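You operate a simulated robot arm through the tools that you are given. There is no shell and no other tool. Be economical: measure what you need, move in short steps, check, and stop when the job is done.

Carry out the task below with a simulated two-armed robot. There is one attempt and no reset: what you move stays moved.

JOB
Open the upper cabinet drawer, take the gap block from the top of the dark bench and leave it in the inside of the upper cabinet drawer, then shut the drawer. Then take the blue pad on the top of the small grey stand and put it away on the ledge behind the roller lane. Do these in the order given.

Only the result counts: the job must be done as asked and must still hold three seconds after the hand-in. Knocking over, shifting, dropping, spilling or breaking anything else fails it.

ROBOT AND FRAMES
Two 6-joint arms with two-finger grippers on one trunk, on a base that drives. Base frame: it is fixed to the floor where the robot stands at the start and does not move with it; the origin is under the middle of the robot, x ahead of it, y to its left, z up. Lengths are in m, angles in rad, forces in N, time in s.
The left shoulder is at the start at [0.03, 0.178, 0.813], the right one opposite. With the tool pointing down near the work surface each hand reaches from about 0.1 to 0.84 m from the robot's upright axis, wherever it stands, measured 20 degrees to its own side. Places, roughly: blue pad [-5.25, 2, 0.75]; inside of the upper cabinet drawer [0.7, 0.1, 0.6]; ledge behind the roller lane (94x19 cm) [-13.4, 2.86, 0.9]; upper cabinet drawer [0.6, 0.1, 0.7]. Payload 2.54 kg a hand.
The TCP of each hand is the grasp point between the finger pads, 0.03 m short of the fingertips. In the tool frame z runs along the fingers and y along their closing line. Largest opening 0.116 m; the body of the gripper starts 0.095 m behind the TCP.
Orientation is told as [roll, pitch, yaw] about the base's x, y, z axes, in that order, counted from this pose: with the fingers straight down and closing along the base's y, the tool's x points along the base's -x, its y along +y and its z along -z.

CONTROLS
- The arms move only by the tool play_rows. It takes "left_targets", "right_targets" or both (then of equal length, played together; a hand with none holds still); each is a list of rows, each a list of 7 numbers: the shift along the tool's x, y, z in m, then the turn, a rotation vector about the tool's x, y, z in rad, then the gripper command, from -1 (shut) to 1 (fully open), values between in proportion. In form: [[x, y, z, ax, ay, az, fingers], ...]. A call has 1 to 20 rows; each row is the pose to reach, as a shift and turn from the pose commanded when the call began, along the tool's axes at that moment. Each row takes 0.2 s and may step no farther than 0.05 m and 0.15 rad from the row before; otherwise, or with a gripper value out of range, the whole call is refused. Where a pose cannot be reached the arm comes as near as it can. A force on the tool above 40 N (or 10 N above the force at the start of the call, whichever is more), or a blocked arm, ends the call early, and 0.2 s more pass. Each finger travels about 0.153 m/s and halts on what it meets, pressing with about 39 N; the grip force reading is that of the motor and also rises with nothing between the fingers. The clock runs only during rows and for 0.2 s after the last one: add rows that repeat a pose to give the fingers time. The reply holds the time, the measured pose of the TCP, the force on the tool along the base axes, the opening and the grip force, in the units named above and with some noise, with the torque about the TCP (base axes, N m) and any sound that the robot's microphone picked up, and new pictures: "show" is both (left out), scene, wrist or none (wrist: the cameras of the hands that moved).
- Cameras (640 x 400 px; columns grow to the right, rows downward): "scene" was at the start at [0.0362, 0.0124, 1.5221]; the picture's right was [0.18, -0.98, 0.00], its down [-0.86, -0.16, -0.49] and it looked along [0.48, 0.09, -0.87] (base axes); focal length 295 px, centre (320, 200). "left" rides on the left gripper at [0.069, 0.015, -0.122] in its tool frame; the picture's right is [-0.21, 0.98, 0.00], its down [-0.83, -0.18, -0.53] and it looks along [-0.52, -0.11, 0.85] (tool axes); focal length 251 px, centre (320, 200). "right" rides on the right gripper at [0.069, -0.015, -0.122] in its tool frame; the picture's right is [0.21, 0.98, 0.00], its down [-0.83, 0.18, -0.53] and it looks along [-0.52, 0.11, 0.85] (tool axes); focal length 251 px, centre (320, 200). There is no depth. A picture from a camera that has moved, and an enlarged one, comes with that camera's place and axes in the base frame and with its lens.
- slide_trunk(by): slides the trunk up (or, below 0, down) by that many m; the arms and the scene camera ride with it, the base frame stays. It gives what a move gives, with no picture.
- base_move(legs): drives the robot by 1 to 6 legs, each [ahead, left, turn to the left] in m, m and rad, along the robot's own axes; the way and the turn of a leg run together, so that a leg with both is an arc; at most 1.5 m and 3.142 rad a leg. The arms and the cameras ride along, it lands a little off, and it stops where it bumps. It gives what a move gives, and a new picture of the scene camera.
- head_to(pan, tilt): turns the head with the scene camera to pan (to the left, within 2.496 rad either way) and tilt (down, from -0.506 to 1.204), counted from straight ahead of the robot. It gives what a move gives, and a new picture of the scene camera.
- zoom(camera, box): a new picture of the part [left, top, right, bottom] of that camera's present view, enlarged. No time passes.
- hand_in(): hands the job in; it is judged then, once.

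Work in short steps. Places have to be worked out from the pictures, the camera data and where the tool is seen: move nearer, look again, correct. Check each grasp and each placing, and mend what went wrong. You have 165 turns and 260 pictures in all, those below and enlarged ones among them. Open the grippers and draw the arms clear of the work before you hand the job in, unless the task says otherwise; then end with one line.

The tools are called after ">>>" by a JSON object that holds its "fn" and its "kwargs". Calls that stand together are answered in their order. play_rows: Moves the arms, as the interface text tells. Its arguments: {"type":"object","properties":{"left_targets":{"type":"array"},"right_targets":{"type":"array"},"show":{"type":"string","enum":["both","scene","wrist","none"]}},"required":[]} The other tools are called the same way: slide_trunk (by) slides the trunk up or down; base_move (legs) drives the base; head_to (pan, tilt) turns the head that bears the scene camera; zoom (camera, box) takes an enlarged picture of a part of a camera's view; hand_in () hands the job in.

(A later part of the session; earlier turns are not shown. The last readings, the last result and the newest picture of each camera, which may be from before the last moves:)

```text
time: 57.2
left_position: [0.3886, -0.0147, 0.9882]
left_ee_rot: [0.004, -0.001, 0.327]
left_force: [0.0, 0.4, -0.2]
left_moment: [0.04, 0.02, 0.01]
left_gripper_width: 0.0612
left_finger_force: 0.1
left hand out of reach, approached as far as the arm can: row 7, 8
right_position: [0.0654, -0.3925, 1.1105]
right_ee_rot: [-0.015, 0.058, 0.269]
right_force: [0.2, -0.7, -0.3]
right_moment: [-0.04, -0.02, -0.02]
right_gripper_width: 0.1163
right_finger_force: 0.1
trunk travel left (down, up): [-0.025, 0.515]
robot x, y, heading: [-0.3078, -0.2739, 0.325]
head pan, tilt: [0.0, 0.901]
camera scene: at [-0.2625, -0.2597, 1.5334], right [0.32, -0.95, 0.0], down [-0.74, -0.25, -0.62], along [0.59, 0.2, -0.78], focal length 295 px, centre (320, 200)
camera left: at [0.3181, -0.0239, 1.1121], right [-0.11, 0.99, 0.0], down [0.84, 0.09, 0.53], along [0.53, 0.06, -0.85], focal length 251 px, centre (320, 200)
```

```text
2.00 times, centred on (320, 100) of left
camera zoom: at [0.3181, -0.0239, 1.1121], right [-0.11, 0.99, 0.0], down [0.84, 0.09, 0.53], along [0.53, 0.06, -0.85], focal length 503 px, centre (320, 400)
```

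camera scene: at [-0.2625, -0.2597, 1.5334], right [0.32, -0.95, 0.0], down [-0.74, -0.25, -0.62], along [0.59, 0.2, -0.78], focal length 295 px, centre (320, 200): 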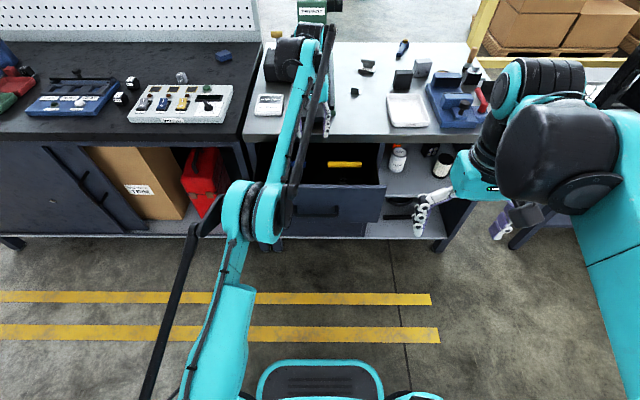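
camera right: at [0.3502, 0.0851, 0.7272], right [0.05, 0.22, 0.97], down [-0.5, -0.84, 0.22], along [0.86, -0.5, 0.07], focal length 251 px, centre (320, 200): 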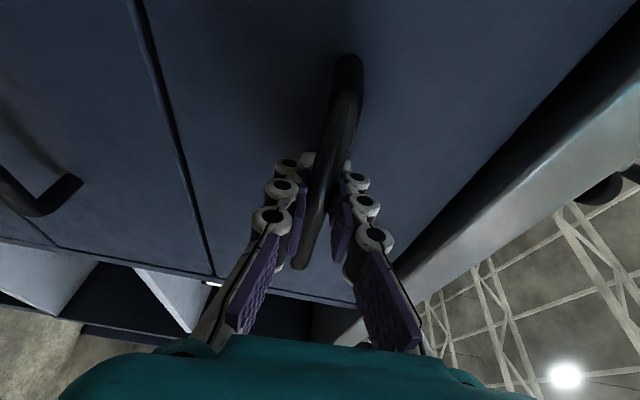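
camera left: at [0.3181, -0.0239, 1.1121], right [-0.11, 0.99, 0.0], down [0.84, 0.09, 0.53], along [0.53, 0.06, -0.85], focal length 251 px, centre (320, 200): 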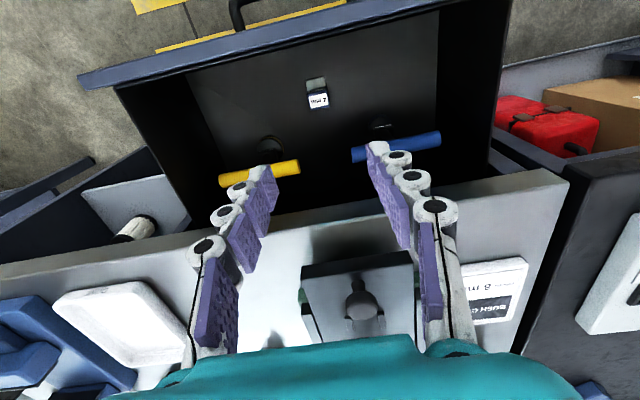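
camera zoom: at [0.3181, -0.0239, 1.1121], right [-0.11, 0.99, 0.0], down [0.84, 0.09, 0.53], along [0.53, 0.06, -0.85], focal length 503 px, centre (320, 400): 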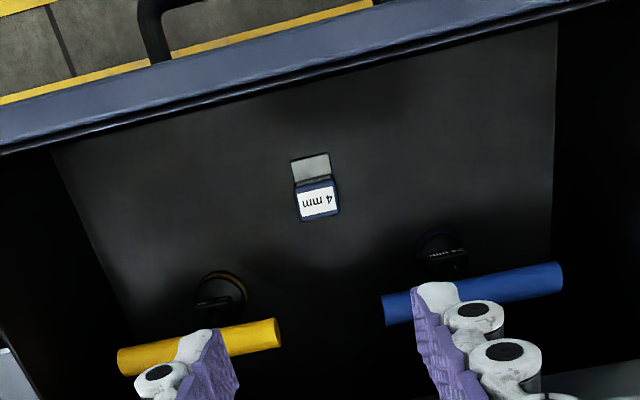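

The block is standing in the drawer. I'll back the base 0.15 m, fold the left arm back, and then bring the right hand to a forward-pointing pose for pushing.

>>> {"fn": "base_move", "kwargs": {"legs": [[-0.17, 0, 0]]}}

>>> {"fn": "play_rows", "kwargs": {"left_targets": [[0.045, 0.0, -0.01, 0, 0, 0, 0.05], [0.09, 0.0, -0.02, 0, 0, 0, 0.05], [0.135, 0.0, -0.03, 0, 0, 0, 0.05], [0.18, 0.01, -0.04, 0, 0, 0, 0.05], [0.22, 0.03, -0.05, 0, 0, 0, 0.05], [0.26, 0.05, -0.06, 0, 0, 0, 0.05], [0.3, 0.07, -0.07, 0, 0, 0, 0.05], [0.34, 0.09, -0.08, 0, 0, 0, 0.05], [0.38, 0.11, -0.09, 0, 0, 0, 0.05], [0.42, 0.13, -0.1, 0, 0, 0, 0.05], [0.45, 0.16, -0.11, 0, 0, 0, 0.05], [0.47, 0.2, -0.12, 0, 0, 0, 0.05]], "show": "scene"}}

```text
time: 58.7
left_position: [0.2274, -0.0705, 0.9907]
left_ee_rot: [0.003, -0.004, 0.327]
left_force: [-0.8, -0.5, 0.2]
left_moment: [0.0, -0.06, -0.03]
left_gripper_width: 0.0611
left_finger_force: 0.1
right_position: [-0.0947, -0.4465, 1.1104]
right_ee_rot: [-0.014, 0.055, 0.268]
right_force: [-0.4, 0.5, 0.0]
right_moment: [0.02, -0.03, 0.01]
right_gripper_width: 0.1159
right_finger_force: 0.0
trunk travel left (down, up): [-0.025, 0.515]
robot x, y, heading: [-0.4623, -0.3288, 0.326]
head pan, tilt: [0.0, 0.901]
camera scene: at [-0.4241, -0.3147, 1.5334], right [0.32, -0.95, 0.0], down [-0.74, -0.25, -0.62], along [0.59, 0.2, -0.78], focal length 295 px, centre (320, 200)
```

scene: 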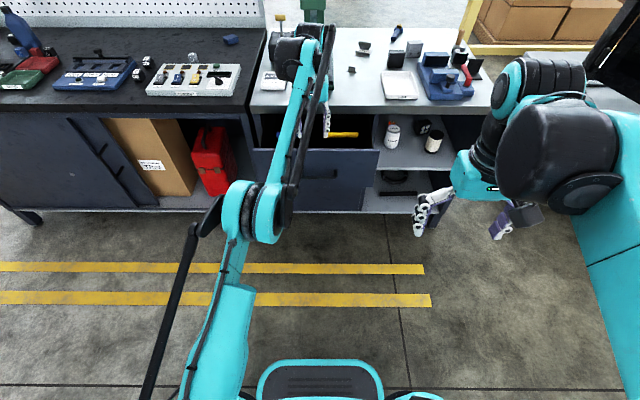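

```text
time: 61.3
left_position: [-0.2817, -0.035, 1.1122]
left_ee_rot: [0.003, 0.0, 0.327]
left_force: [-0.4, -0.9, -0.8]
left_moment: [0.02, -0.03, -0.01]
left_gripper_width: 0.0609
left_finger_force: 0.1
right_position: [-0.0943, -0.4477, 1.1114]
right_ee_rot: [-0.014, 0.058, 0.268]
right_force: [-0.7, -1.3, 0.4]
right_moment: [0.01, -0.01, -0.02]
right_gripper_width: 0.1161
right_finger_force: 0.0
trunk travel left (down, up): [-0.025, 0.515]
robot x, y, heading: [-0.4696, -0.3294, 0.327]
head pan, tilt: [0.0, 0.901]
camera scene: at [-0.4231, -0.3142, 1.5334], right [0.32, -0.95, 0.0], down [-0.74, -0.25, -0.62], along [0.59, 0.2, -0.78], focal length 295 px, centre (320, 200)
```

scene: 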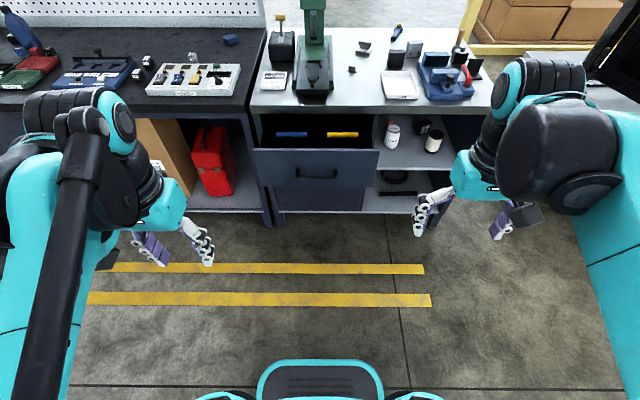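

The right hand needs to go from (0.317, −0.232, 1.11) in robot coordinates to about (0.70, 0.03, 0.78), pointing forward with closed fingers. I'll do it in one combined motion.

>>> {"fn": "play_rows", "kwargs": {"right_targets": [[-0.0267, 0.0175, 0.022, -0.0806, -0.0806, 0.0806, 0.5], [-0.0533, 0.0349, 0.044, -0.1612, -0.1612, 0.1612, 0], [-0.08, 0.0524, 0.066, -0.2418, -0.2418, 0.2418, -0.5], [-0.1067, 0.0699, 0.088, -0.3225, -0.3225, 0.3225, -1], [-0.1333, 0.0873, 0.11, -0.4031, -0.4031, 0.4031, -1], [-0.16, 0.1048, 0.132, -0.4837, -0.4837, 0.4837, -1], [-0.1867, 0.1223, 0.154, -0.5643, -0.5643, 0.5643, -1], [-0.2133, 0.1397, 0.176, -0.6449, -0.6449, 0.6449, -1], [-0.24, 0.1572, 0.198, -0.7255, -0.7255, 0.7255, -1], [-0.2667, 0.1747, 0.22, -0.8061, -0.8061, 0.8061, -1], [-0.2933, 0.1921, 0.242, -0.8867, -0.8867, 0.8867, -1], [-0.32, 0.2096, 0.264, -0.9674, -0.9674, 0.9674, -1], [-0.3467, 0.2271, 0.286, -1.048, -1.048, 1.048, -1], [-0.3733, 0.2445, 0.308, -1.1286, -1.1286, 1.1286, -1], [-0.4, 0.262, 0.33, -1.2092, -1.2092, 1.2092, -1], [-0.4, 0.262, 0.33, -1.2092, -1.2092, 1.2092, -1]]}}

```text
time: 64.7
left_position: [-0.2808, -0.0347, 1.1125]
left_ee_rot: [0.001, -0.001, 0.329]
left_force: [-0.6, 0.1, -0.2]
left_moment: [0.03, 0.02, 0.01]
left_gripper_width: 0.061
left_finger_force: 0.1
right_position: [0.2253, -0.0783, 0.7651]
right_ee_rot: [1.511, -0.016, -1.302]
right_force: [-0.2, 0.8, -0.6]
right_moment: [-0.03, 0.02, -0.03]
right_gripper_width: 0.0001
right_finger_force: 28.1
right hand out of reach, approached as far as the arm can: row 11, 12, 13, 14, 15, 16
trunk travel left (down, up): [-0.025, 0.515]
robot x, y, heading: [-0.4655, -0.3295, 0.327]
head pan, tilt: [0.0, 0.901]
camera scene: at [-0.4229, -0.3143, 1.5334], right [0.32, -0.95, 0.0], down [-0.74, -0.25, -0.62], along [0.59, 0.2, -0.78], focal length 295 px, centre (320, 200)
camera right: at [0.0875, -0.0449, 0.7582], right [0.0, 0.24, 0.97], down [-0.28, -0.93, 0.23], along [0.96, -0.28, 0.07], focal length 251 px, centre (320, 200)
```

scene: 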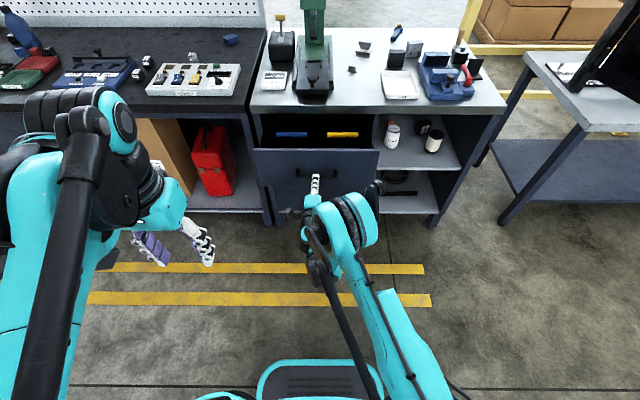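
right: 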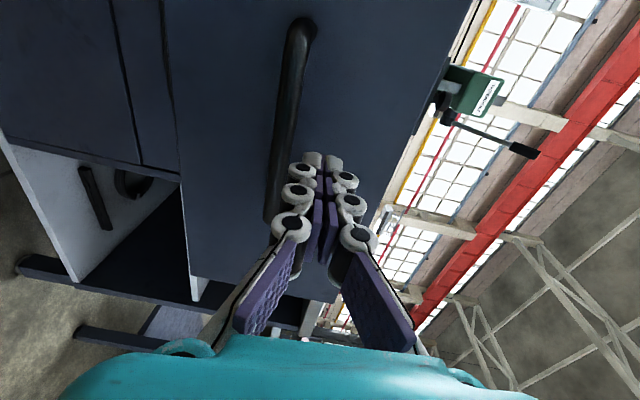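

The fingertips are centred before the drawer front, just above the handle. I'll raise 2 cm, then push by driving forward.

>>> {"fn": "play_rows", "kwargs": {"right_targets": [[0, 0.02, 0, 0, 0, 0, -1], [0, 0.02, 0, 0, 0, 0, -1]], "show": "wrist"}}

```text
time: 65.3
left_position: [-0.2808, -0.0335, 1.1129]
left_ee_rot: [0.002, -0.002, 0.326]
left_force: [0.2, 0.2, -0.3]
left_moment: [0.02, -0.01, 0.03]
left_gripper_width: 0.061
left_finger_force: 0.0
right_position: [0.2266, -0.0769, 0.7855]
right_ee_rot: [1.51, -0.017, -1.301]
right_force: [-0.4, 0.4, -0.2]
right_moment: [-0.02, -0.04, -0.01]
right_gripper_width: 0.0
right_finger_force: 28.2
trunk travel left (down, up): [-0.025, 0.515]
robot x, y, heading: [-0.4664, -0.3287, 0.326]
head pan, tilt: [0.0, 0.901]
camera right: at [0.0893, -0.0441, 0.7788], right [0.0, 0.24, 0.97], down [-0.28, -0.93, 0.23], along [0.96, -0.27, 0.07], focal length 251 px, centre (320, 200)
```

right: 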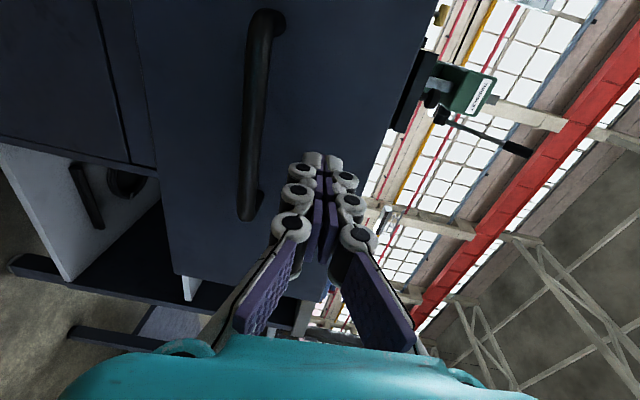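

>>> {"fn": "base_move", "kwargs": {"legs": [[0.12, 0, 0]]}}

```text
time: 66.5
left_position: [-0.1662, 0.0056, 1.1138]
left_ee_rot: [0.002, 0.001, 0.328]
left_force: [0.1, -0.6, -0.9]
left_moment: [0.01, 0.04, -0.02]
left_gripper_width: 0.061
left_finger_force: 0.1
right_position: [0.3415, -0.0368, 0.7847]
right_ee_rot: [1.51, -0.017, -1.298]
right_force: [0.1, 0.2, -0.3]
right_moment: [0.04, -0.03, -0.02]
right_gripper_width: 0.0
right_finger_force: 28.0
trunk travel left (down, up): [-0.025, 0.515]
robot x, y, heading: [-0.3547, -0.2923, 0.328]
head pan, tilt: [0.0, 0.901]
camera scene: at [-0.3073, -0.2747, 1.5333], right [0.32, -0.95, 0.0], down [-0.74, -0.25, -0.62], along [0.59, 0.2, -0.78], focal length 295 px, centre (320, 200)
```

scene: 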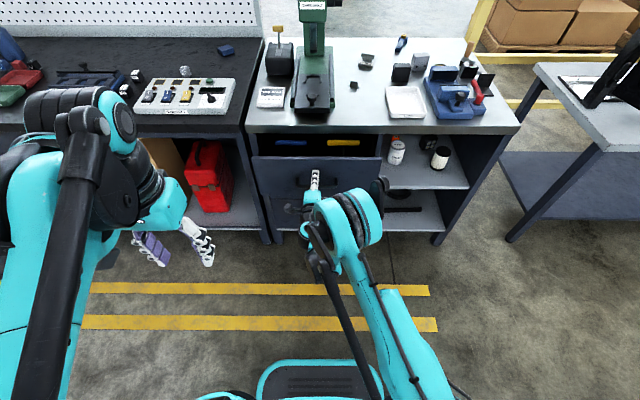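

The drawer is sliding in. I have about 0.15 m to go.

>>> {"fn": "base_move", "kwargs": {"legs": [[0.1, 0, 0]]}}

>>> {"fn": "base_move", "kwargs": {"legs": [[0.06, 0, 0]]}}

>>> {"fn": "zoom", "kwargs": {"camera": "scene", "box": [230, 90, 430, 240]}}

```text
time: 67.7
left_position: [-0.0695, 0.0379, 1.1131]
left_ee_rot: [0.001, 0.002, 0.327]
left_force: [0.0, -1.1, -1.3]
left_moment: [0.0, 0.05, -0.02]
left_gripper_width: 0.0609
left_finger_force: 0.1
right_position: [0.437, -0.0054, 0.7856]
right_ee_rot: [1.508, -0.016, -1.3]
right_force: [0.6, -0.6, -0.5]
right_moment: [0.0, -0.05, 0.01]
right_gripper_width: 0.0002
right_finger_force: 28.6
trunk travel left (down, up): [-0.025, 0.515]
robot x, y, heading: [-0.2579, -0.259, 0.329]
head pan, tilt: [0.0, 0.901]
camera scene: at [-0.2123, -0.2424, 1.5333], right [0.32, -0.95, 0.0], down [-0.74, -0.25, -0.62], along [0.59, 0.2, -0.78], focal length 295 px, centre (320, 200)
```

scene: 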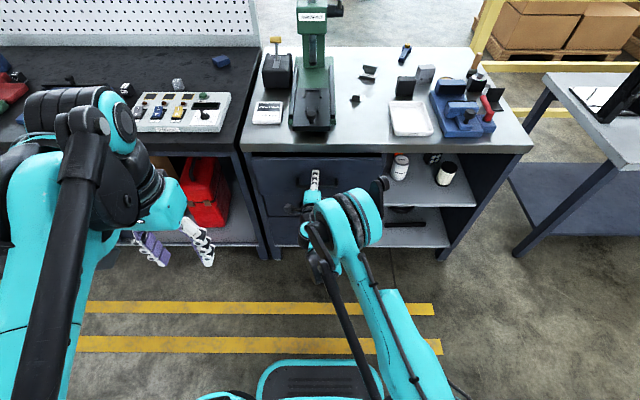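

```text
time: 68.7
left_position: [-0.0243, 0.0545, 1.1124]
left_ee_rot: [0.006, -0.001, 0.327]
left_force: [0.1, -0.1, -0.3]
left_moment: [0.02, -0.03, -0.03]
left_gripper_width: 0.0608
left_finger_force: 0.0
right_position: [0.4818, 0.01, 0.785]
right_ee_rot: [1.509, -0.018, -1.302]
right_force: [0.3, -0.1, 0.5]
right_moment: [-0.01, 0.04, -0.01]
right_gripper_width: 0.0
right_finger_force: 28.4
trunk travel left (down, up): [-0.025, 0.515]
robot x, y, heading: [-0.2114, -0.2431, 0.329]
head pan, tilt: [0.0, 0.901]
stopped in leg 1: the force on the tool passed its limit at 103 N (the readings are from after the stop); the commanded pose is now the measured one
camera scene: at [-0.1658, -0.2267, 1.5334], right [0.32, -0.95, 0.0], down [-0.74, -0.25, -0.62], along [0.59, 0.2, -0.78], focal length 295 px, centre (320, 200)
```

scene: 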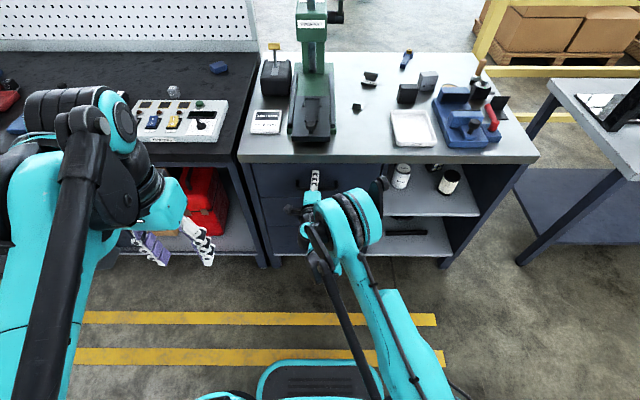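

```text
2.67 times, centred on (330, 165) of scene
camera zoom: at [-0.1658, -0.2267, 1.5334], right [0.32, -0.95, 0.0], down [-0.74, -0.25, -0.62], along [0.59, 0.2, -0.78], focal length 786 px, centre (293, 293)
```

zoom: 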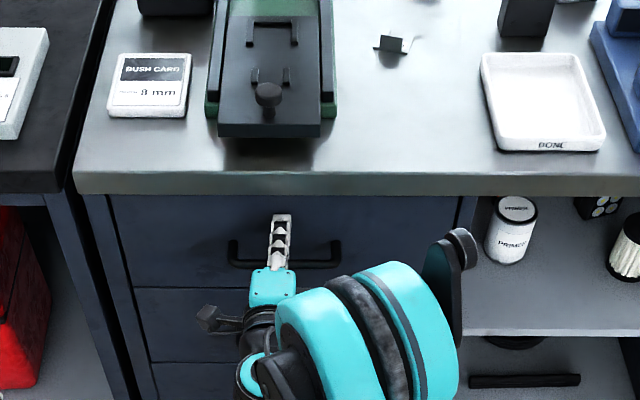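

The push ended on a hard stop at TCP u≈0.459, the same as the original closed face. I'll back off and verify.

>>> {"fn": "base_move", "kwargs": {"legs": [[-0.25, 0, 0]]}}

>>> {"fn": "zoom", "kwargs": {"camera": "scene", "box": [230, 80, 430, 220]}}

>>> {"fn": "zoom", "kwargs": {"camera": "right", "box": [0, 0, 640, 400]}}

```text
time: 70.5
left_position: [-0.2598, -0.0268, 1.113]
left_ee_rot: [0.001, -0.002, 0.331]
left_force: [-0.8, 0.0, 0.1]
left_moment: [0.02, -0.04, -0.02]
left_gripper_width: 0.061
left_finger_force: 0.0
right_position: [0.2443, -0.0678, 0.7856]
right_ee_rot: [1.512, -0.017, -1.297]
right_force: [0.5, -0.7, -0.2]
right_moment: [-0.01, 0.01, 0.0]
right_gripper_width: 0.0
right_finger_force: 28.3
trunk travel left (down, up): [-0.025, 0.515]
robot x, y, heading: [-0.4424, -0.324, 0.329]
head pan, tilt: [0.0, 0.901]
camera scene: at [-0.4022, -0.3073, 1.5334], right [0.33, -0.95, 0.0], down [-0.74, -0.26, -0.62], along [0.59, 0.2, -0.78], focal length 295 px, centre (320, 200)
```

scene: 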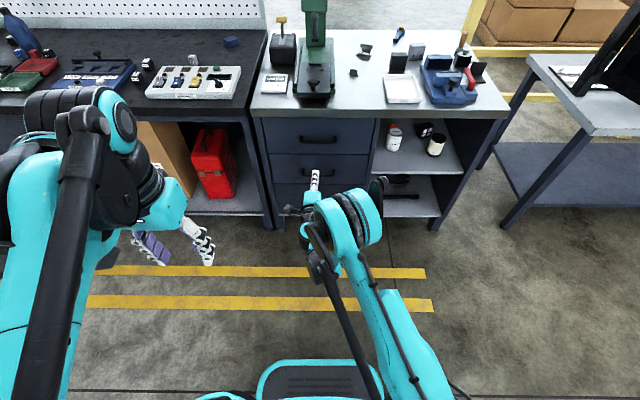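

```text
2.86 times, centred on (330, 150) of scene
camera zoom: at [-0.4022, -0.3073, 1.5334], right [0.33, -0.95, 0.0], down [-0.74, -0.26, -0.62], along [0.59, 0.2, -0.78], focal length 842 px, centre (291, 343)
```

zoom: 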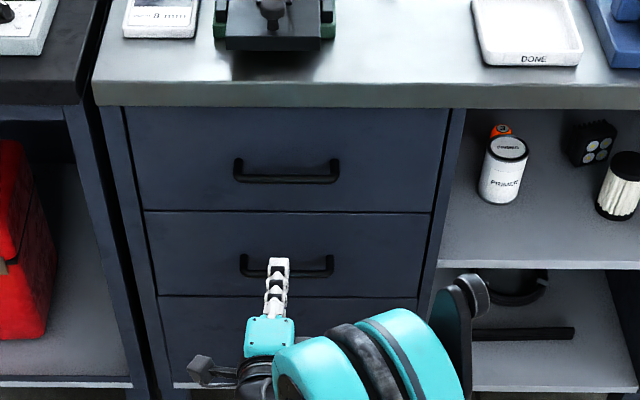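

```text
1.00 times, centred on (320, 200) of right (not enlarged: the box is as wide or as high as the picture)
camera zoom: at [0.1062, -0.0357, 0.779], right [-0.01, 0.24, 0.97], down [-0.28, -0.93, 0.23], along [0.96, -0.27, 0.07], focal length 251 px, centre (320, 200)
```

zoom: 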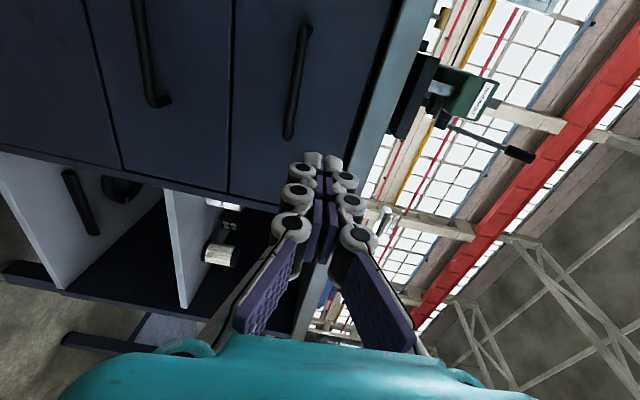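

The upper drawer is shut flush. I'll fold the right arm back to tool-down, then turn the head round to look at the way to the small grey stand at (−5.25, 2).

>>> {"fn": "play_rows", "kwargs": {"right_targets": [[-0.0167, 0.0213, -0.026, 0.0806, 0.0806, -0.0806, -0.5], [-0.0333, 0.0427, -0.052, 0.1612, 0.1612, -0.1612, 0], [-0.05, 0.064, -0.078, 0.2418, 0.2418, -0.2418, 0], [-0.0667, 0.0853, -0.104, 0.3225, 0.3225, -0.3225, 0], [-0.0833, 0.1067, -0.13, 0.4031, 0.4031, -0.4031, 0], [-0.1, 0.128, -0.156, 0.4837, 0.4837, -0.4837, 0], [-0.1167, 0.1493, -0.182, 0.5643, 0.5643, -0.5643, 0], [-0.1333, 0.1707, -0.208, 0.6449, 0.6449, -0.6449, 0], [-0.15, 0.192, -0.234, 0.7255, 0.7255, -0.7255, 0], [-0.1667, 0.2133, -0.26, 0.8061, 0.8061, -0.8061, 0], [-0.1833, 0.2347, -0.286, 0.8867, 0.8867, -0.8867, 0], [-0.2, 0.256, -0.312, 0.9674, 0.9674, -0.9674, 0], [-0.2167, 0.2773, -0.338, 1.048, 1.048, -1.048, 0], [-0.2333, 0.2987, -0.364, 1.1286, 1.1286, -1.1286, 0], [-0.25, 0.32, -0.39, 1.2092, 1.2092, -1.2092, 0]], "show": "none"}}

>>> {"fn": "head_to", "kwargs": {"pan": 2.45, "tilt": 0.2}}

>>> {"fn": "head_to", "kwargs": {"pan": -2.45, "tilt": 0.2}}

```text
time: 73.7
left_position: [-0.2597, -0.0258, 1.1126]
left_ee_rot: [0.001, -0.001, 0.333]
left_force: [-0.2, 0.4, -0.2]
left_moment: [-0.02, -0.02, -0.01]
left_gripper_width: 0.0608
left_finger_force: 0.0
right_position: [-0.044, -0.4033, 1.1317]
right_ee_rot: [-0.018, 0.059, 0.274]
right_force: [0.1, 0.3, 0.5]
right_moment: [-0.01, -0.01, 0.01]
right_gripper_width: 0.0581
right_finger_force: 0.0
right hand out of reach, approached as far as the arm can: row 1
trunk travel left (down, up): [-0.025, 0.515]
robot x, y, heading: [-0.4478, -0.3235, 0.327]
head pan, tilt: [0.0, 0.901]
```

```text
time: 75.9
left_position: [-0.2596, -0.0257, 1.1128]
left_ee_rot: [0.0, 0.0, 0.33]
left_force: [-0.4, -0.7, -0.2]
left_moment: [-0.01, -0.01, -0.02]
left_gripper_width: 0.0611
left_finger_force: 0.1
right_position: [-0.0438, -0.4031, 1.1309]
right_ee_rot: [-0.016, 0.061, 0.272]
right_force: [-0.2, 0.3, -0.1]
right_moment: [-0.02, -0.02, -0.02]
right_gripper_width: 0.0583
right_finger_force: 0.1
trunk travel left (down, up): [-0.025, 0.515]
robot x, y, heading: [-0.4456, -0.3214, 0.333]
head pan, tilt: [2.45, 0.201]
camera scene: at [-0.5598, -0.2989, 1.5949], right [0.35, 0.94, 0.0], down [0.19, -0.07, -0.98], along [-0.92, 0.34, -0.2], focal length 295 px, centre (320, 200)
```

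scene: 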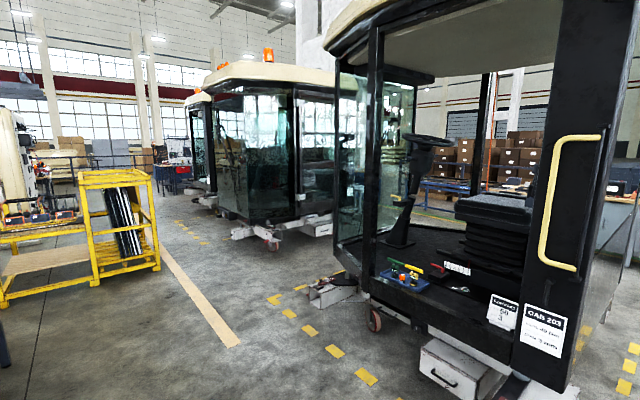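

```text
time: 79.8
left_position: [-0.26, -0.0258, 1.1125]
left_ee_rot: [0.002, -0.001, 0.331]
left_force: [-0.2, -0.1, -0.2]
left_moment: [0.0, -0.02, -0.01]
left_gripper_width: 0.0611
left_finger_force: 0.1
right_position: [-0.0428, -0.4027, 1.131]
right_ee_rot: [-0.015, 0.061, 0.273]
right_force: [0.2, -0.5, 0.0]
right_moment: [0.03, 0.01, 0.03]
right_gripper_width: 0.058
right_finger_force: 0.0
trunk travel left (down, up): [-0.025, 0.515]
robot x, y, heading: [-0.4474, -0.3201, 0.33]
head pan, tilt: [-2.45, 0.201]
camera scene: at [-0.5211, -0.4112, 1.5949], right [-0.85, 0.52, 0.0], down [0.1, 0.17, -0.98], along [-0.51, -0.84, -0.2], focal length 295 px, centre (320, 200)
```

scene: 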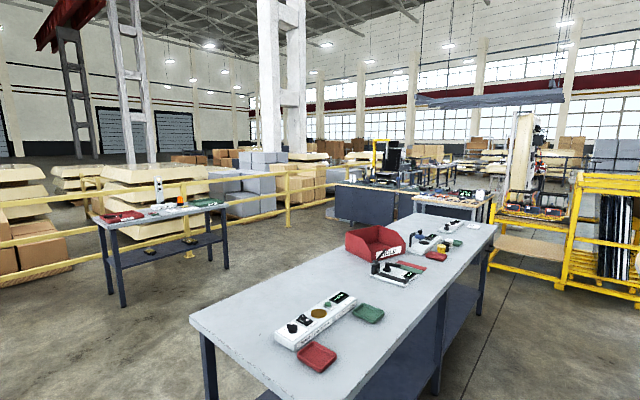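

The factory axes are rotated like the benches, with u=(0.946, 0.324) and v=(−0.324, 0.946). An aisle runs along −u at v≈0.6–1.3 between a yellow rack and the cabs, and the stand is at u≈−4.3, v≈3.6, behind the cab row. I'll turn around and drive into the aisle, with the head forward to look.

>>> {"fn": "base_move", "kwargs": {"legs": [[0, 0, 3.14], [0.9, -1.05, 0]]}}

>>> {"fn": "head_to", "kwargs": {"pan": -0.5, "tilt": 0.3}}

```text
time: 94.1
left_position: [-1.8324, 0.0648, 1.1127]
left_ee_rot: [0.003, -0.002, -2.794]
left_force: [-0.1, -0.3, -0.3]
left_moment: [0.01, -0.03, -0.02]
left_gripper_width: 0.0609
left_finger_force: 0.0
right_position: [-2.0559, 0.4371, 1.1315]
right_ee_rot: [-0.018, 0.06, -2.851]
right_force: [0.3, -1.0, -0.2]
right_moment: [-0.02, -0.04, 0.02]
right_gripper_width: 0.0581
right_finger_force: 0.0
trunk travel left (down, up): [-0.025, 0.515]
robot x, y, heading: [-1.6525, 0.3675, -2.795]
head pan, tilt: [-2.45, 0.201]
camera scene: at [-1.5758, 0.4564, 1.5949], right [0.86, -0.51, 0.0], down [-0.1, -0.17, -0.98], along [0.5, 0.85, -0.2], focal length 295 px, centre (320, 200)
```

scene: 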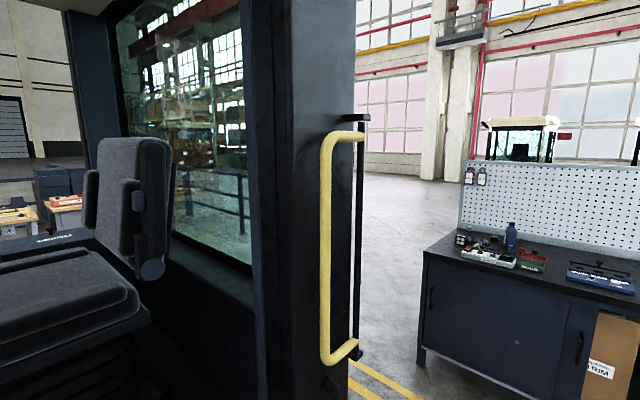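

```text
time: 96.0
left_position: [-1.8321, 0.0657, 1.113]
left_ee_rot: [0.0, -0.001, -2.793]
left_force: [0.9, 0.2, -0.8]
left_moment: [0.01, 0.01, 0.0]
left_gripper_width: 0.0609
left_finger_force: 0.0
right_position: [-2.0558, 0.4373, 1.1318]
right_ee_rot: [-0.018, 0.061, -2.85]
right_force: [0.9, -0.6, -0.4]
right_moment: [0.0, 0.02, 0.01]
right_gripper_width: 0.0578
right_finger_force: 0.1
trunk travel left (down, up): [-0.025, 0.515]
robot x, y, heading: [-1.65, 0.3636, -2.792]
head pan, tilt: [-0.499, 0.3]
camera scene: at [-1.7149, 0.3898, 1.5856], right [0.15, 0.99, 0.0], down [0.29, -0.04, -0.96], along [-0.94, 0.14, -0.3], focal length 295 px, centre (320, 200)
```

scene: 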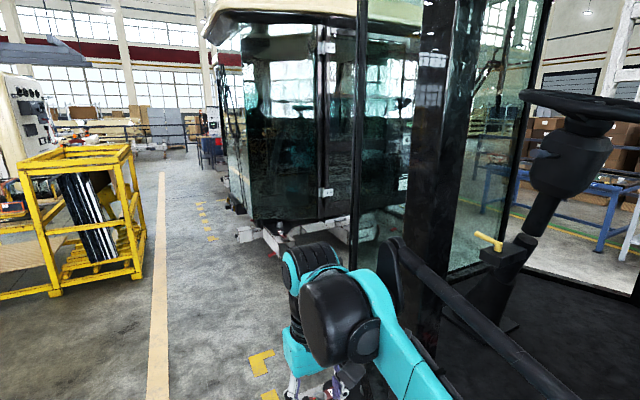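

The cab pillar is close on my right. I'll shift 0.15 m left, then go ahead 1.5 m to the gap between the cabs and look right toward the stand.

>>> {"fn": "base_move", "kwargs": {"legs": [[0, 0.15, 0], [1.5, 0, 0]]}}

>>> {"fn": "head_to", "kwargs": {"pan": -1.2, "tilt": 0.3}}

```text
time: 104.4
left_position: [-3.1736, -0.5917, 1.1128]
left_ee_rot: [0.002, 0.0, -2.781]
left_force: [0.2, 0.6, 0.4]
left_moment: [0.06, -0.01, 0.02]
left_gripper_width: 0.0609
left_finger_force: 0.0
right_position: [-3.4011, -0.2213, 1.132]
right_ee_rot: [-0.018, 0.063, -2.839]
right_force: [0.0, -0.1, -0.1]
right_moment: [0.03, -0.04, -0.01]
right_gripper_width: 0.0579
right_finger_force: 0.1
trunk travel left (down, up): [-0.025, 0.515]
robot x, y, heading: [-2.9951, -0.2899, -2.781]
head pan, tilt: [-0.499, 0.3]
camera scene: at [-3.0598, -0.2669, 1.5856], right [0.14, 0.99, 0.0], down [0.29, -0.04, -0.96], along [-0.95, 0.13, -0.3], focal length 295 px, centre (320, 200)
```

scene: 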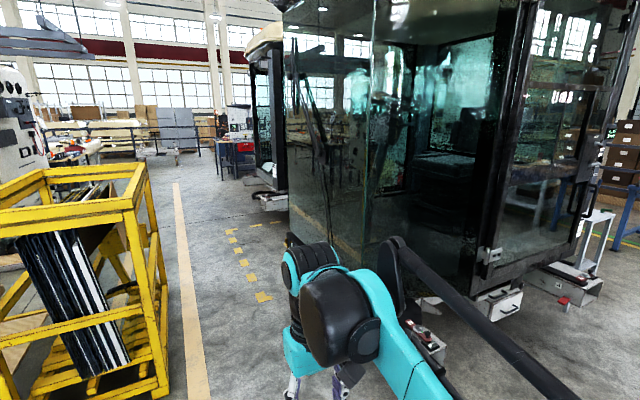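

```text
time: 105.4
left_position: [-3.1747, -0.592, 1.1134]
left_ee_rot: [0.001, -0.001, -2.783]
left_force: [0.2, -1.6, -0.1]
left_moment: [0.0, 0.02, -0.02]
left_gripper_width: 0.061
left_finger_force: 0.1
right_position: [-3.4016, -0.2219, 1.1315]
right_ee_rot: [-0.017, 0.06, -2.84]
right_force: [-0.2, 0.0, 0.2]
right_moment: [-0.01, 0.05, 0.03]
right_gripper_width: 0.0579
right_finger_force: 0.1
trunk travel left (down, up): [-0.025, 0.515]
robot x, y, heading: [-2.9953, -0.2903, -2.784]
head pan, tilt: [-1.201, 0.3]
camera scene: at [-3.0293, -0.2102, 1.5856], right [0.74, 0.67, 0.0], down [0.2, -0.22, -0.96], along [-0.64, 0.71, -0.3], focal length 295 px, centre (320, 200)
```

scene: 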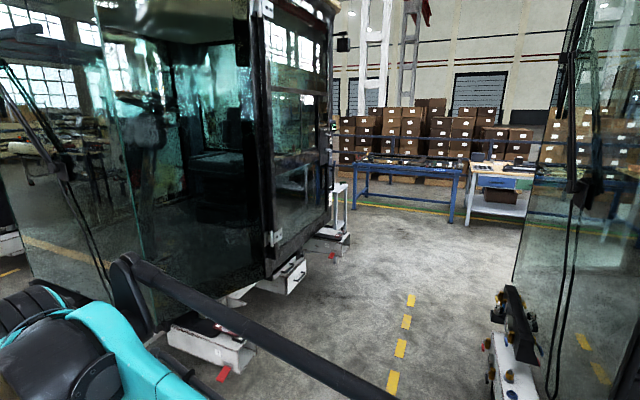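

I'll enlarge the area where the stand should appear, around (305–345, 190).

>>> {"fn": "zoom", "kwargs": {"camera": "scene", "box": [260, 140, 420, 260]}}

```text
3.33 times, centred on (340, 200) of scene
camera zoom: at [-3.0293, -0.2102, 1.5856], right [0.74, 0.67, 0.0], down [0.2, -0.22, -0.96], along [-0.64, 0.71, -0.3], focal length 983 px, centre (253, 200)
```

zoom: 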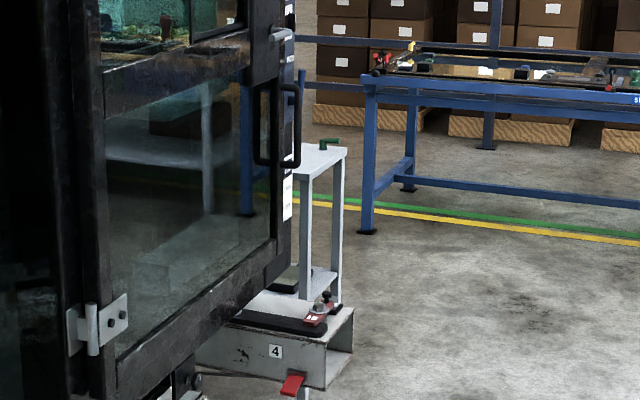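

The small grey stand stands behind the second cab, with a clear gap (u from −2.6 to −3.9) leading there. I'll turn to face +v, drive into the gap, and look.

>>> {"fn": "base_move", "kwargs": {"legs": [[0, 0, -1.6], [0, 0.27, 0], [1.4, 0, 0]]}}

>>> {"fn": "head_to", "kwargs": {"pan": 0.7, "tilt": 0.4}}

```text
time: 117.9
left_position: [-4.0063, 1.1529, 1.1124]
left_ee_rot: [0.003, -0.003, 1.904]
left_force: [0.4, -0.1, 0.3]
left_moment: [-0.01, 0.04, -0.01]
left_gripper_width: 0.0608
left_finger_force: 0.1
right_position: [-3.6291, 1.3712, 1.1311]
right_ee_rot: [-0.017, 0.062, 1.845]
right_force: [0.6, -0.3, -0.1]
right_moment: [0.03, 0.01, -0.03]
right_gripper_width: 0.058
right_finger_force: 0.0
trunk travel left (down, up): [-0.025, 0.515]
robot x, y, heading: [-3.7087, 0.9654, 1.903]
head pan, tilt: [-1.201, 0.3]
camera scene: at [-3.6271, 1.0009, 1.5856], right [0.65, -0.76, 0.0], down [-0.23, -0.19, -0.96], along [0.73, 0.62, -0.3], focal length 295 px, centre (320, 200)
```

scene: 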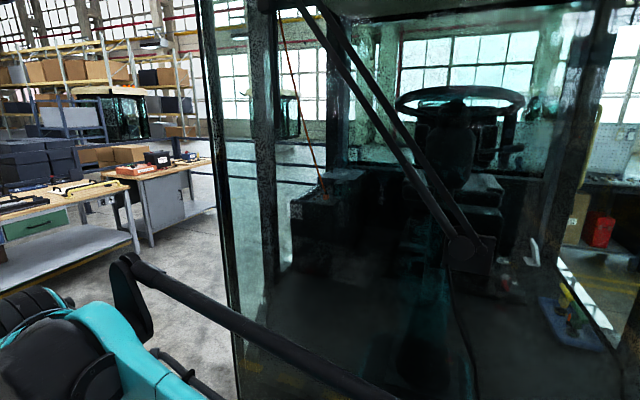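

```text
time: 119.8
left_position: [-4.0065, 1.1531, 1.1131]
left_ee_rot: [0.003, 0.0, 1.904]
left_force: [-0.5, -0.6, -0.3]
left_moment: [-0.05, 0.02, 0.0]
left_gripper_width: 0.0612
left_finger_force: 0.1
right_position: [-3.629, 1.3712, 1.1315]
right_ee_rot: [-0.018, 0.061, 1.846]
right_force: [-0.5, 0.1, -0.6]
right_moment: [0.0, 0.03, -0.01]
right_gripper_width: 0.0581
right_finger_force: 0.2
trunk travel left (down, up): [-0.025, 0.515]
robot x, y, heading: [-3.7077, 0.9688, 1.903]
head pan, tilt: [0.7, 0.4]
camera scene: at [-3.7777, 0.9876, 1.5764], right [0.51, 0.86, 0.0], down [0.33, -0.2, -0.92], along [-0.79, 0.47, -0.39], focal length 295 px, centre (320, 200)
```

scene: 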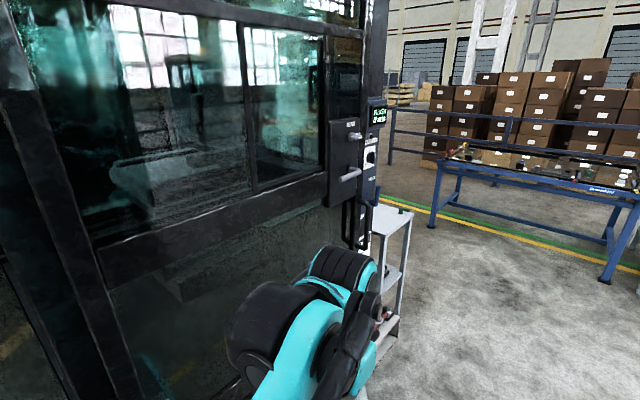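

The stand is ahead-left, just past the cab's rear corner. I'll drive ahead 1.4 m, keeping clear to the right, and look again.

>>> {"fn": "base_move", "kwargs": {"legs": [[1.0, -0.05, 0], [1.2, 0, 0]]}}

>>> {"fn": "head_to", "kwargs": {"pan": 1.9, "tilt": 0.6}}

```text
time: 130.6
left_position: [-4.6721, 3.2347, 1.1126]
left_ee_rot: [0.003, -0.001, 1.907]
left_force: [0.0, 0.1, -0.7]
left_moment: [-0.02, 0.01, 0.01]
left_gripper_width: 0.0611
left_finger_force: 0.0
right_position: [-4.2963, 3.453, 1.1315]
right_ee_rot: [-0.019, 0.062, 1.849]
right_force: [-0.1, 0.3, 0.0]
right_moment: [-0.03, 0.0, 0.01]
right_gripper_width: 0.0582
right_finger_force: 0.1
trunk travel left (down, up): [-0.025, 0.515]
robot x, y, heading: [-4.3727, 3.0519, 1.909]
head pan, tilt: [0.7, 0.4]
camera scene: at [-4.4432, 3.07, 1.5763], right [0.51, 0.86, 0.0], down [0.33, -0.2, -0.92], along [-0.79, 0.47, -0.39], focal length 295 px, centre (320, 200)
```

scene: 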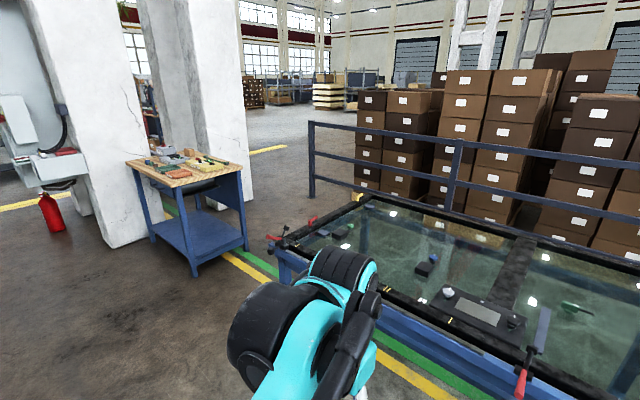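

```text
time: 132.0
left_position: [-4.6727, 3.2339, 1.1135]
left_ee_rot: [0.004, -0.002, 1.905]
left_force: [-0.7, 0.0, 0.9]
left_moment: [0.0, 0.02, -0.01]
left_gripper_width: 0.0609
left_finger_force: 0.0
right_position: [-4.2963, 3.4523, 1.1311]
right_ee_rot: [-0.018, 0.063, 1.847]
right_force: [0.7, -0.1, -0.8]
right_moment: [-0.01, -0.01, 0.01]
right_gripper_width: 0.0581
right_finger_force: 0.2
trunk travel left (down, up): [-0.025, 0.515]
robot x, y, heading: [-4.3748, 3.0483, 1.909]
head pan, tilt: [1.901, 0.6]
camera scene: at [-4.4329, 2.9678, 1.5581], right [-0.62, 0.79, 0.0], down [0.44, 0.35, -0.83], along [-0.65, -0.51, -0.56], focal length 295 px, centre (320, 200)
```

scene: 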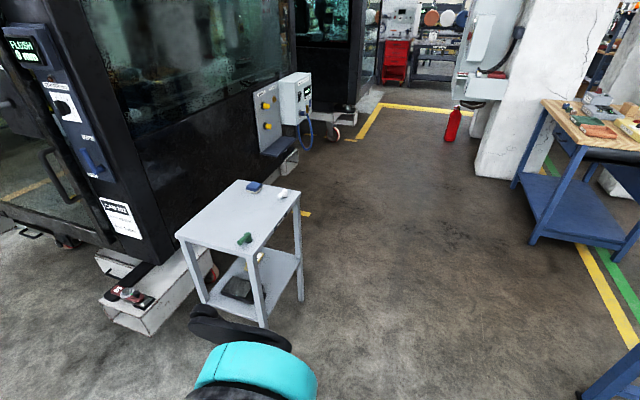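

I see the pad on the far part of the stand, at about (−5.25, 1.90, 0.76). I'll turn around to face −v, shift to stand opposite it, and look.

>>> {"fn": "base_move", "kwargs": {"legs": [[0, 0, 3.14], [0, -0.95, 0]]}}

>>> {"fn": "head_to", "kwargs": {"pan": -0.2, "tilt": 0.9}}

```text
time: 144.4
left_position: [-4.9123, 2.5137, 1.1127]
left_ee_rot: [0.004, -0.002, -1.145]
left_force: [-0.3, -1.0, 0.1]
left_moment: [0.03, -0.02, -0.01]
left_gripper_width: 0.0606
left_finger_force: 0.1
right_position: [-5.2668, 2.2628, 1.1322]
right_ee_rot: [-0.014, 0.06, -1.205]
right_force: [-0.1, -0.4, 0.1]
right_moment: [0.02, 0.02, -0.01]
right_gripper_width: 0.0579
right_finger_force: 0.0
trunk travel left (down, up): [-0.025, 0.515]
robot x, y, heading: [-5.2249, 2.6725, -1.146]
head pan, tilt: [1.901, 0.6]
camera scene: at [-5.1709, 2.7586, 1.5582], right [0.69, -0.73, 0.0], down [-0.41, -0.39, -0.83], along [0.6, 0.57, -0.56], focal length 295 px, centre (320, 200)
```

scene: 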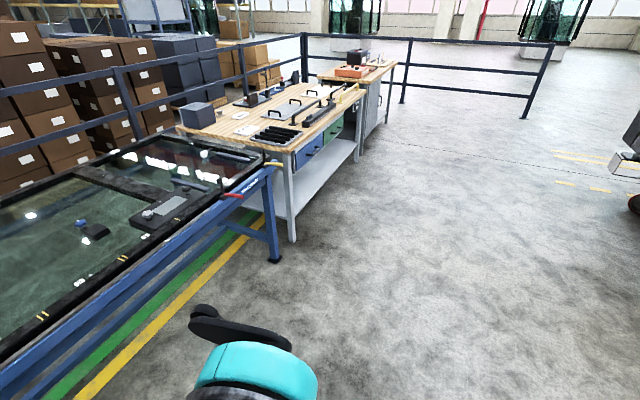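

```text
time: 146.4
left_position: [-4.9115, 2.5142, 1.1134]
left_ee_rot: [0.003, 0.0, -1.148]
left_force: [0.3, -0.3, 0.7]
left_moment: [0.0, -0.03, -0.02]
left_gripper_width: 0.0608
left_finger_force: 0.1
right_position: [-5.2657, 2.2616, 1.1315]
right_ee_rot: [-0.017, 0.061, -1.204]
right_force: [0.5, 0.9, -0.3]
right_moment: [-0.03, -0.02, 0.01]
right_gripper_width: 0.0583
right_finger_force: 0.1
trunk travel left (down, up): [-0.025, 0.515]
robot x, y, heading: [-5.2242, 2.6666, -1.148]
head pan, tilt: [-0.201, 0.901]
camera scene: at [-5.2179, 2.6247, 1.5333], right [-0.97, -0.22, 0.0], down [-0.17, 0.76, -0.62], along [0.14, -0.61, -0.78], focal length 295 px, centre (320, 200)
```

scene: 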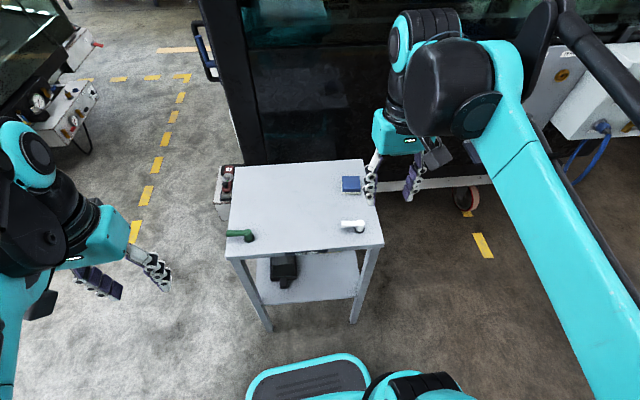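

The robot is in front of the stand, with the pad about 0.75 m ahead. I'll enlarge the pad.

>>> {"fn": "zoom", "kwargs": {"camera": "scene", "box": [300, 150, 420, 250]}}

>>> {"fn": "zoom", "kwargs": {"camera": "right", "box": [0, 0, 640, 400]}}

```text
4.00 times, centred on (360, 200) of scene
camera zoom: at [-5.2179, 2.6247, 1.5333], right [-0.97, -0.22, 0.0], down [-0.17, 0.76, -0.62], along [0.14, -0.61, -0.78], focal length 1179 px, centre (160, 200)
```

zoom: 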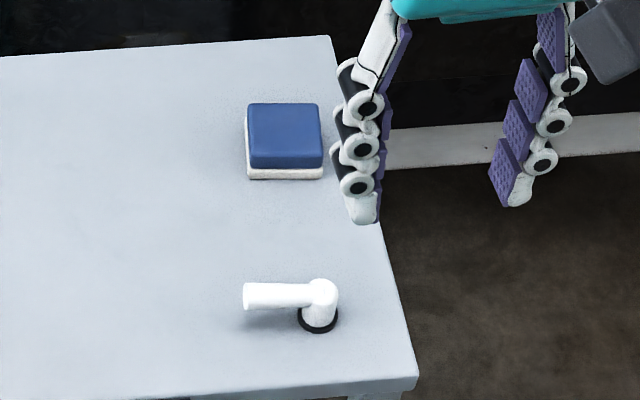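

```text
1.00 times, centred on (320, 200) of right (not enlarged: the box is as wide or as high as the picture)
camera zoom: at [-5.3014, 2.314, 1.2593], right [0.83, 0.55, 0.0], down [0.48, -0.73, 0.48], along [0.26, -0.4, -0.88], focal length 251 px, centre (320, 200)
```

zoom: 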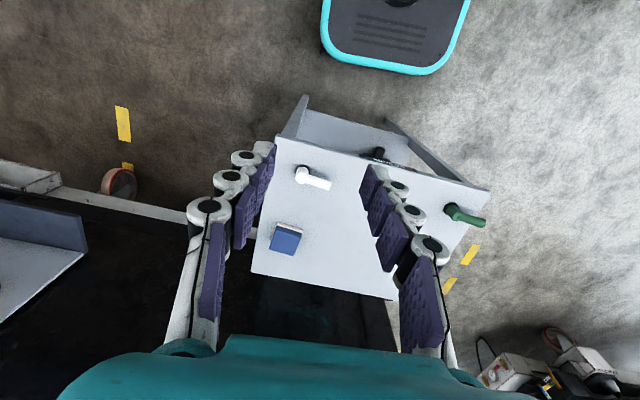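

The pad is about 6×6×3 cm at (−5.17, 1.955), top z≈0.78, aligned with the stand. I'll bring the right hand over it, levelled, fingers closing along the stand's long side.

>>> {"fn": "play_rows", "kwargs": {"right_targets": [[-0.032, -0.002, 0.01, 0, 0, 0, 0.4], [-0.064, -0.004, 0.02, 0, 0, 0, 0.6], [-0.096, -0.006, 0.04, 0, -0.01, 0.006, 0.8], [-0.128, -0.008, 0.07, 0, -0.02, 0.012, 0.8], [-0.16, -0.01, 0.1, -0.004, -0.03, 0.018, 0.8], [-0.193, -0.012, 0.13, -0.008, -0.04, 0.024, 0.8], [-0.225, -0.014, 0.16, -0.012, -0.05, 0.03, 0.8], [-0.257, -0.016, 0.19, -0.017, -0.061, 0.036, 0.8], [-0.289, -0.018, 0.22, -0.017, -0.061, 0.036, 0.8], [-0.321, -0.02, 0.25, -0.017, -0.061, 0.036, 0.8], [-0.321, -0.02, 0.25, -0.017, -0.061, 0.036, 0.8]]}}

```text
time: 148.8
left_position: [-4.9121, 2.5132, 1.1129]
left_ee_rot: [0.001, -0.002, -1.148]
left_force: [-0.9, 0.8, 0.2]
left_moment: [-0.02, -0.01, 0.0]
left_gripper_width: 0.0608
left_finger_force: 0.0
right_position: [-5.1765, 1.9698, 0.8631]
right_ee_rot: [-0.002, -0.002, -1.24]
right_force: [-0.4, -0.4, 0.1]
right_moment: [0.03, -0.03, 0.03]
right_gripper_width: 0.1044
right_finger_force: 0.0
trunk travel left (down, up): [-0.025, 0.515]
robot x, y, heading: [-5.2254, 2.67, -1.148]
head pan, tilt: [-0.201, 0.901]
camera scene: at [-5.2181, 2.6253, 1.5334], right [-0.97, -0.22, 0.0], down [-0.17, 0.76, -0.62], along [0.14, -0.61, -0.78], focal length 295 px, centre (320, 200)
camera right: at [-5.2157, 2.0292, 0.9859], right [0.85, 0.52, 0.0], down [0.44, -0.72, 0.53], along [0.28, -0.46, -0.85], focal length 251 px, centre (320, 200)
```

scene: 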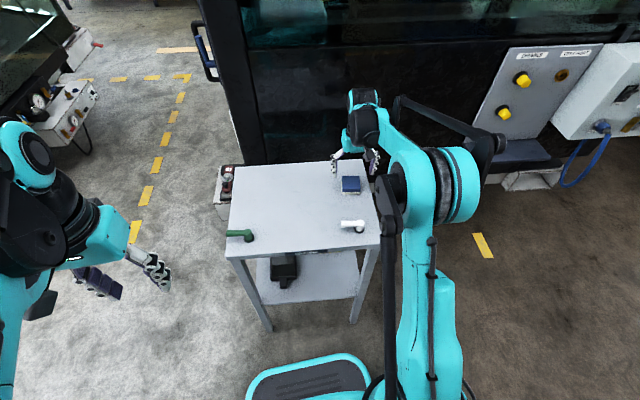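
right: 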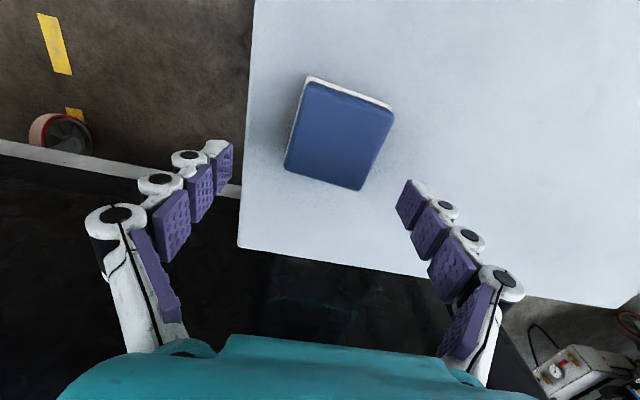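

The pad centre is at about (−5.167, 1.982). I'll correct by about 1.5 cm, turn slightly, and descend to z≈0.795.

>>> {"fn": "play_rows", "kwargs": {"right_targets": [[0.004, 0.006, 0.0, 0, 0, 0.04, 0.8], [0.0083, 0.0129, 0.02, 0, 0, 0.08, 0.8], [0.0083, 0.0129, 0.045, 0, 0, 0.08, 0.8], [0.0083, 0.0129, 0.066, 0, 0, 0.08, 0.8], [0.0083, 0.0129, 0.066, 0, 0, 0.08, 0.8]]}}

>>> {"fn": "zoom", "kwargs": {"camera": "scene", "box": [300, 130, 420, 230]}}

```text
time: 149.8
left_position: [-4.9109, 2.5193, 1.1154]
left_ee_rot: [0.001, -0.006, -1.148]
left_force: [-0.5, 1.0, 0.8]
left_moment: [0.03, 0.01, -0.04]
left_gripper_width: 0.0609
left_finger_force: 0.0
right_position: [-5.1693, 1.9814, 0.81]
right_ee_rot: [-0.003, -0.011, -1.319]
right_force: [2.3, -8.3, 66.1]
right_moment: [0.21, 0.19, -0.05]
right_gripper_width: 0.1115
right_finger_force: 45.7
trunk travel left (down, up): [-0.025, 0.515]
robot x, y, heading: [-5.2237, 2.6743, -1.14]
head pan, tilt: [-0.201, 0.901]
stopped in row 5 (right hand): the force on the tool passed its limit at 86 N (the readings are from after the stop); the commanded pose is now the measured one
camera scene: at [-5.2182, 2.6312, 1.5345], right [-0.97, -0.22, 0.0], down [-0.17, 0.76, -0.62], along [0.14, -0.61, -0.78], focal length 295 px, centre (320, 200)
camera right: at [-5.2023, 2.0447, 0.9342], right [0.89, 0.45, 0.0], down [0.38, -0.75, 0.54], along [0.24, -0.49, -0.84], focal length 251 px, centre (320, 200)
```

scene: 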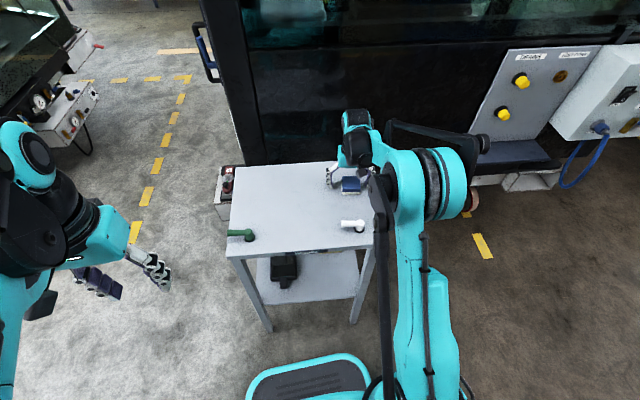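
right: 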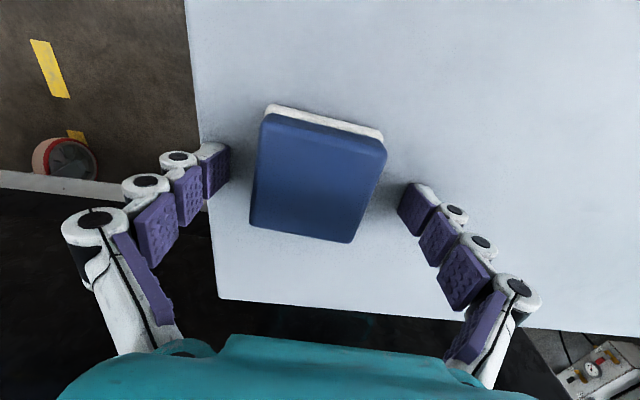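

```text
4.00 times, centred on (360, 180) of scene
camera zoom: at [-5.2182, 2.6312, 1.5345], right [-0.97, -0.22, 0.0], down [-0.17, 0.76, -0.62], along [0.14, -0.61, -0.78], focal length 1179 px, centre (160, 280)
```

zoom: 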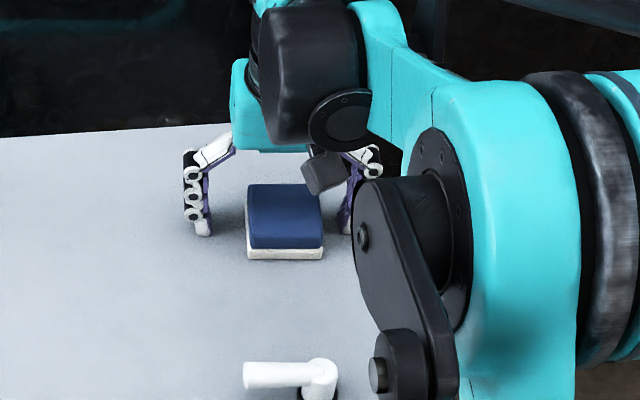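

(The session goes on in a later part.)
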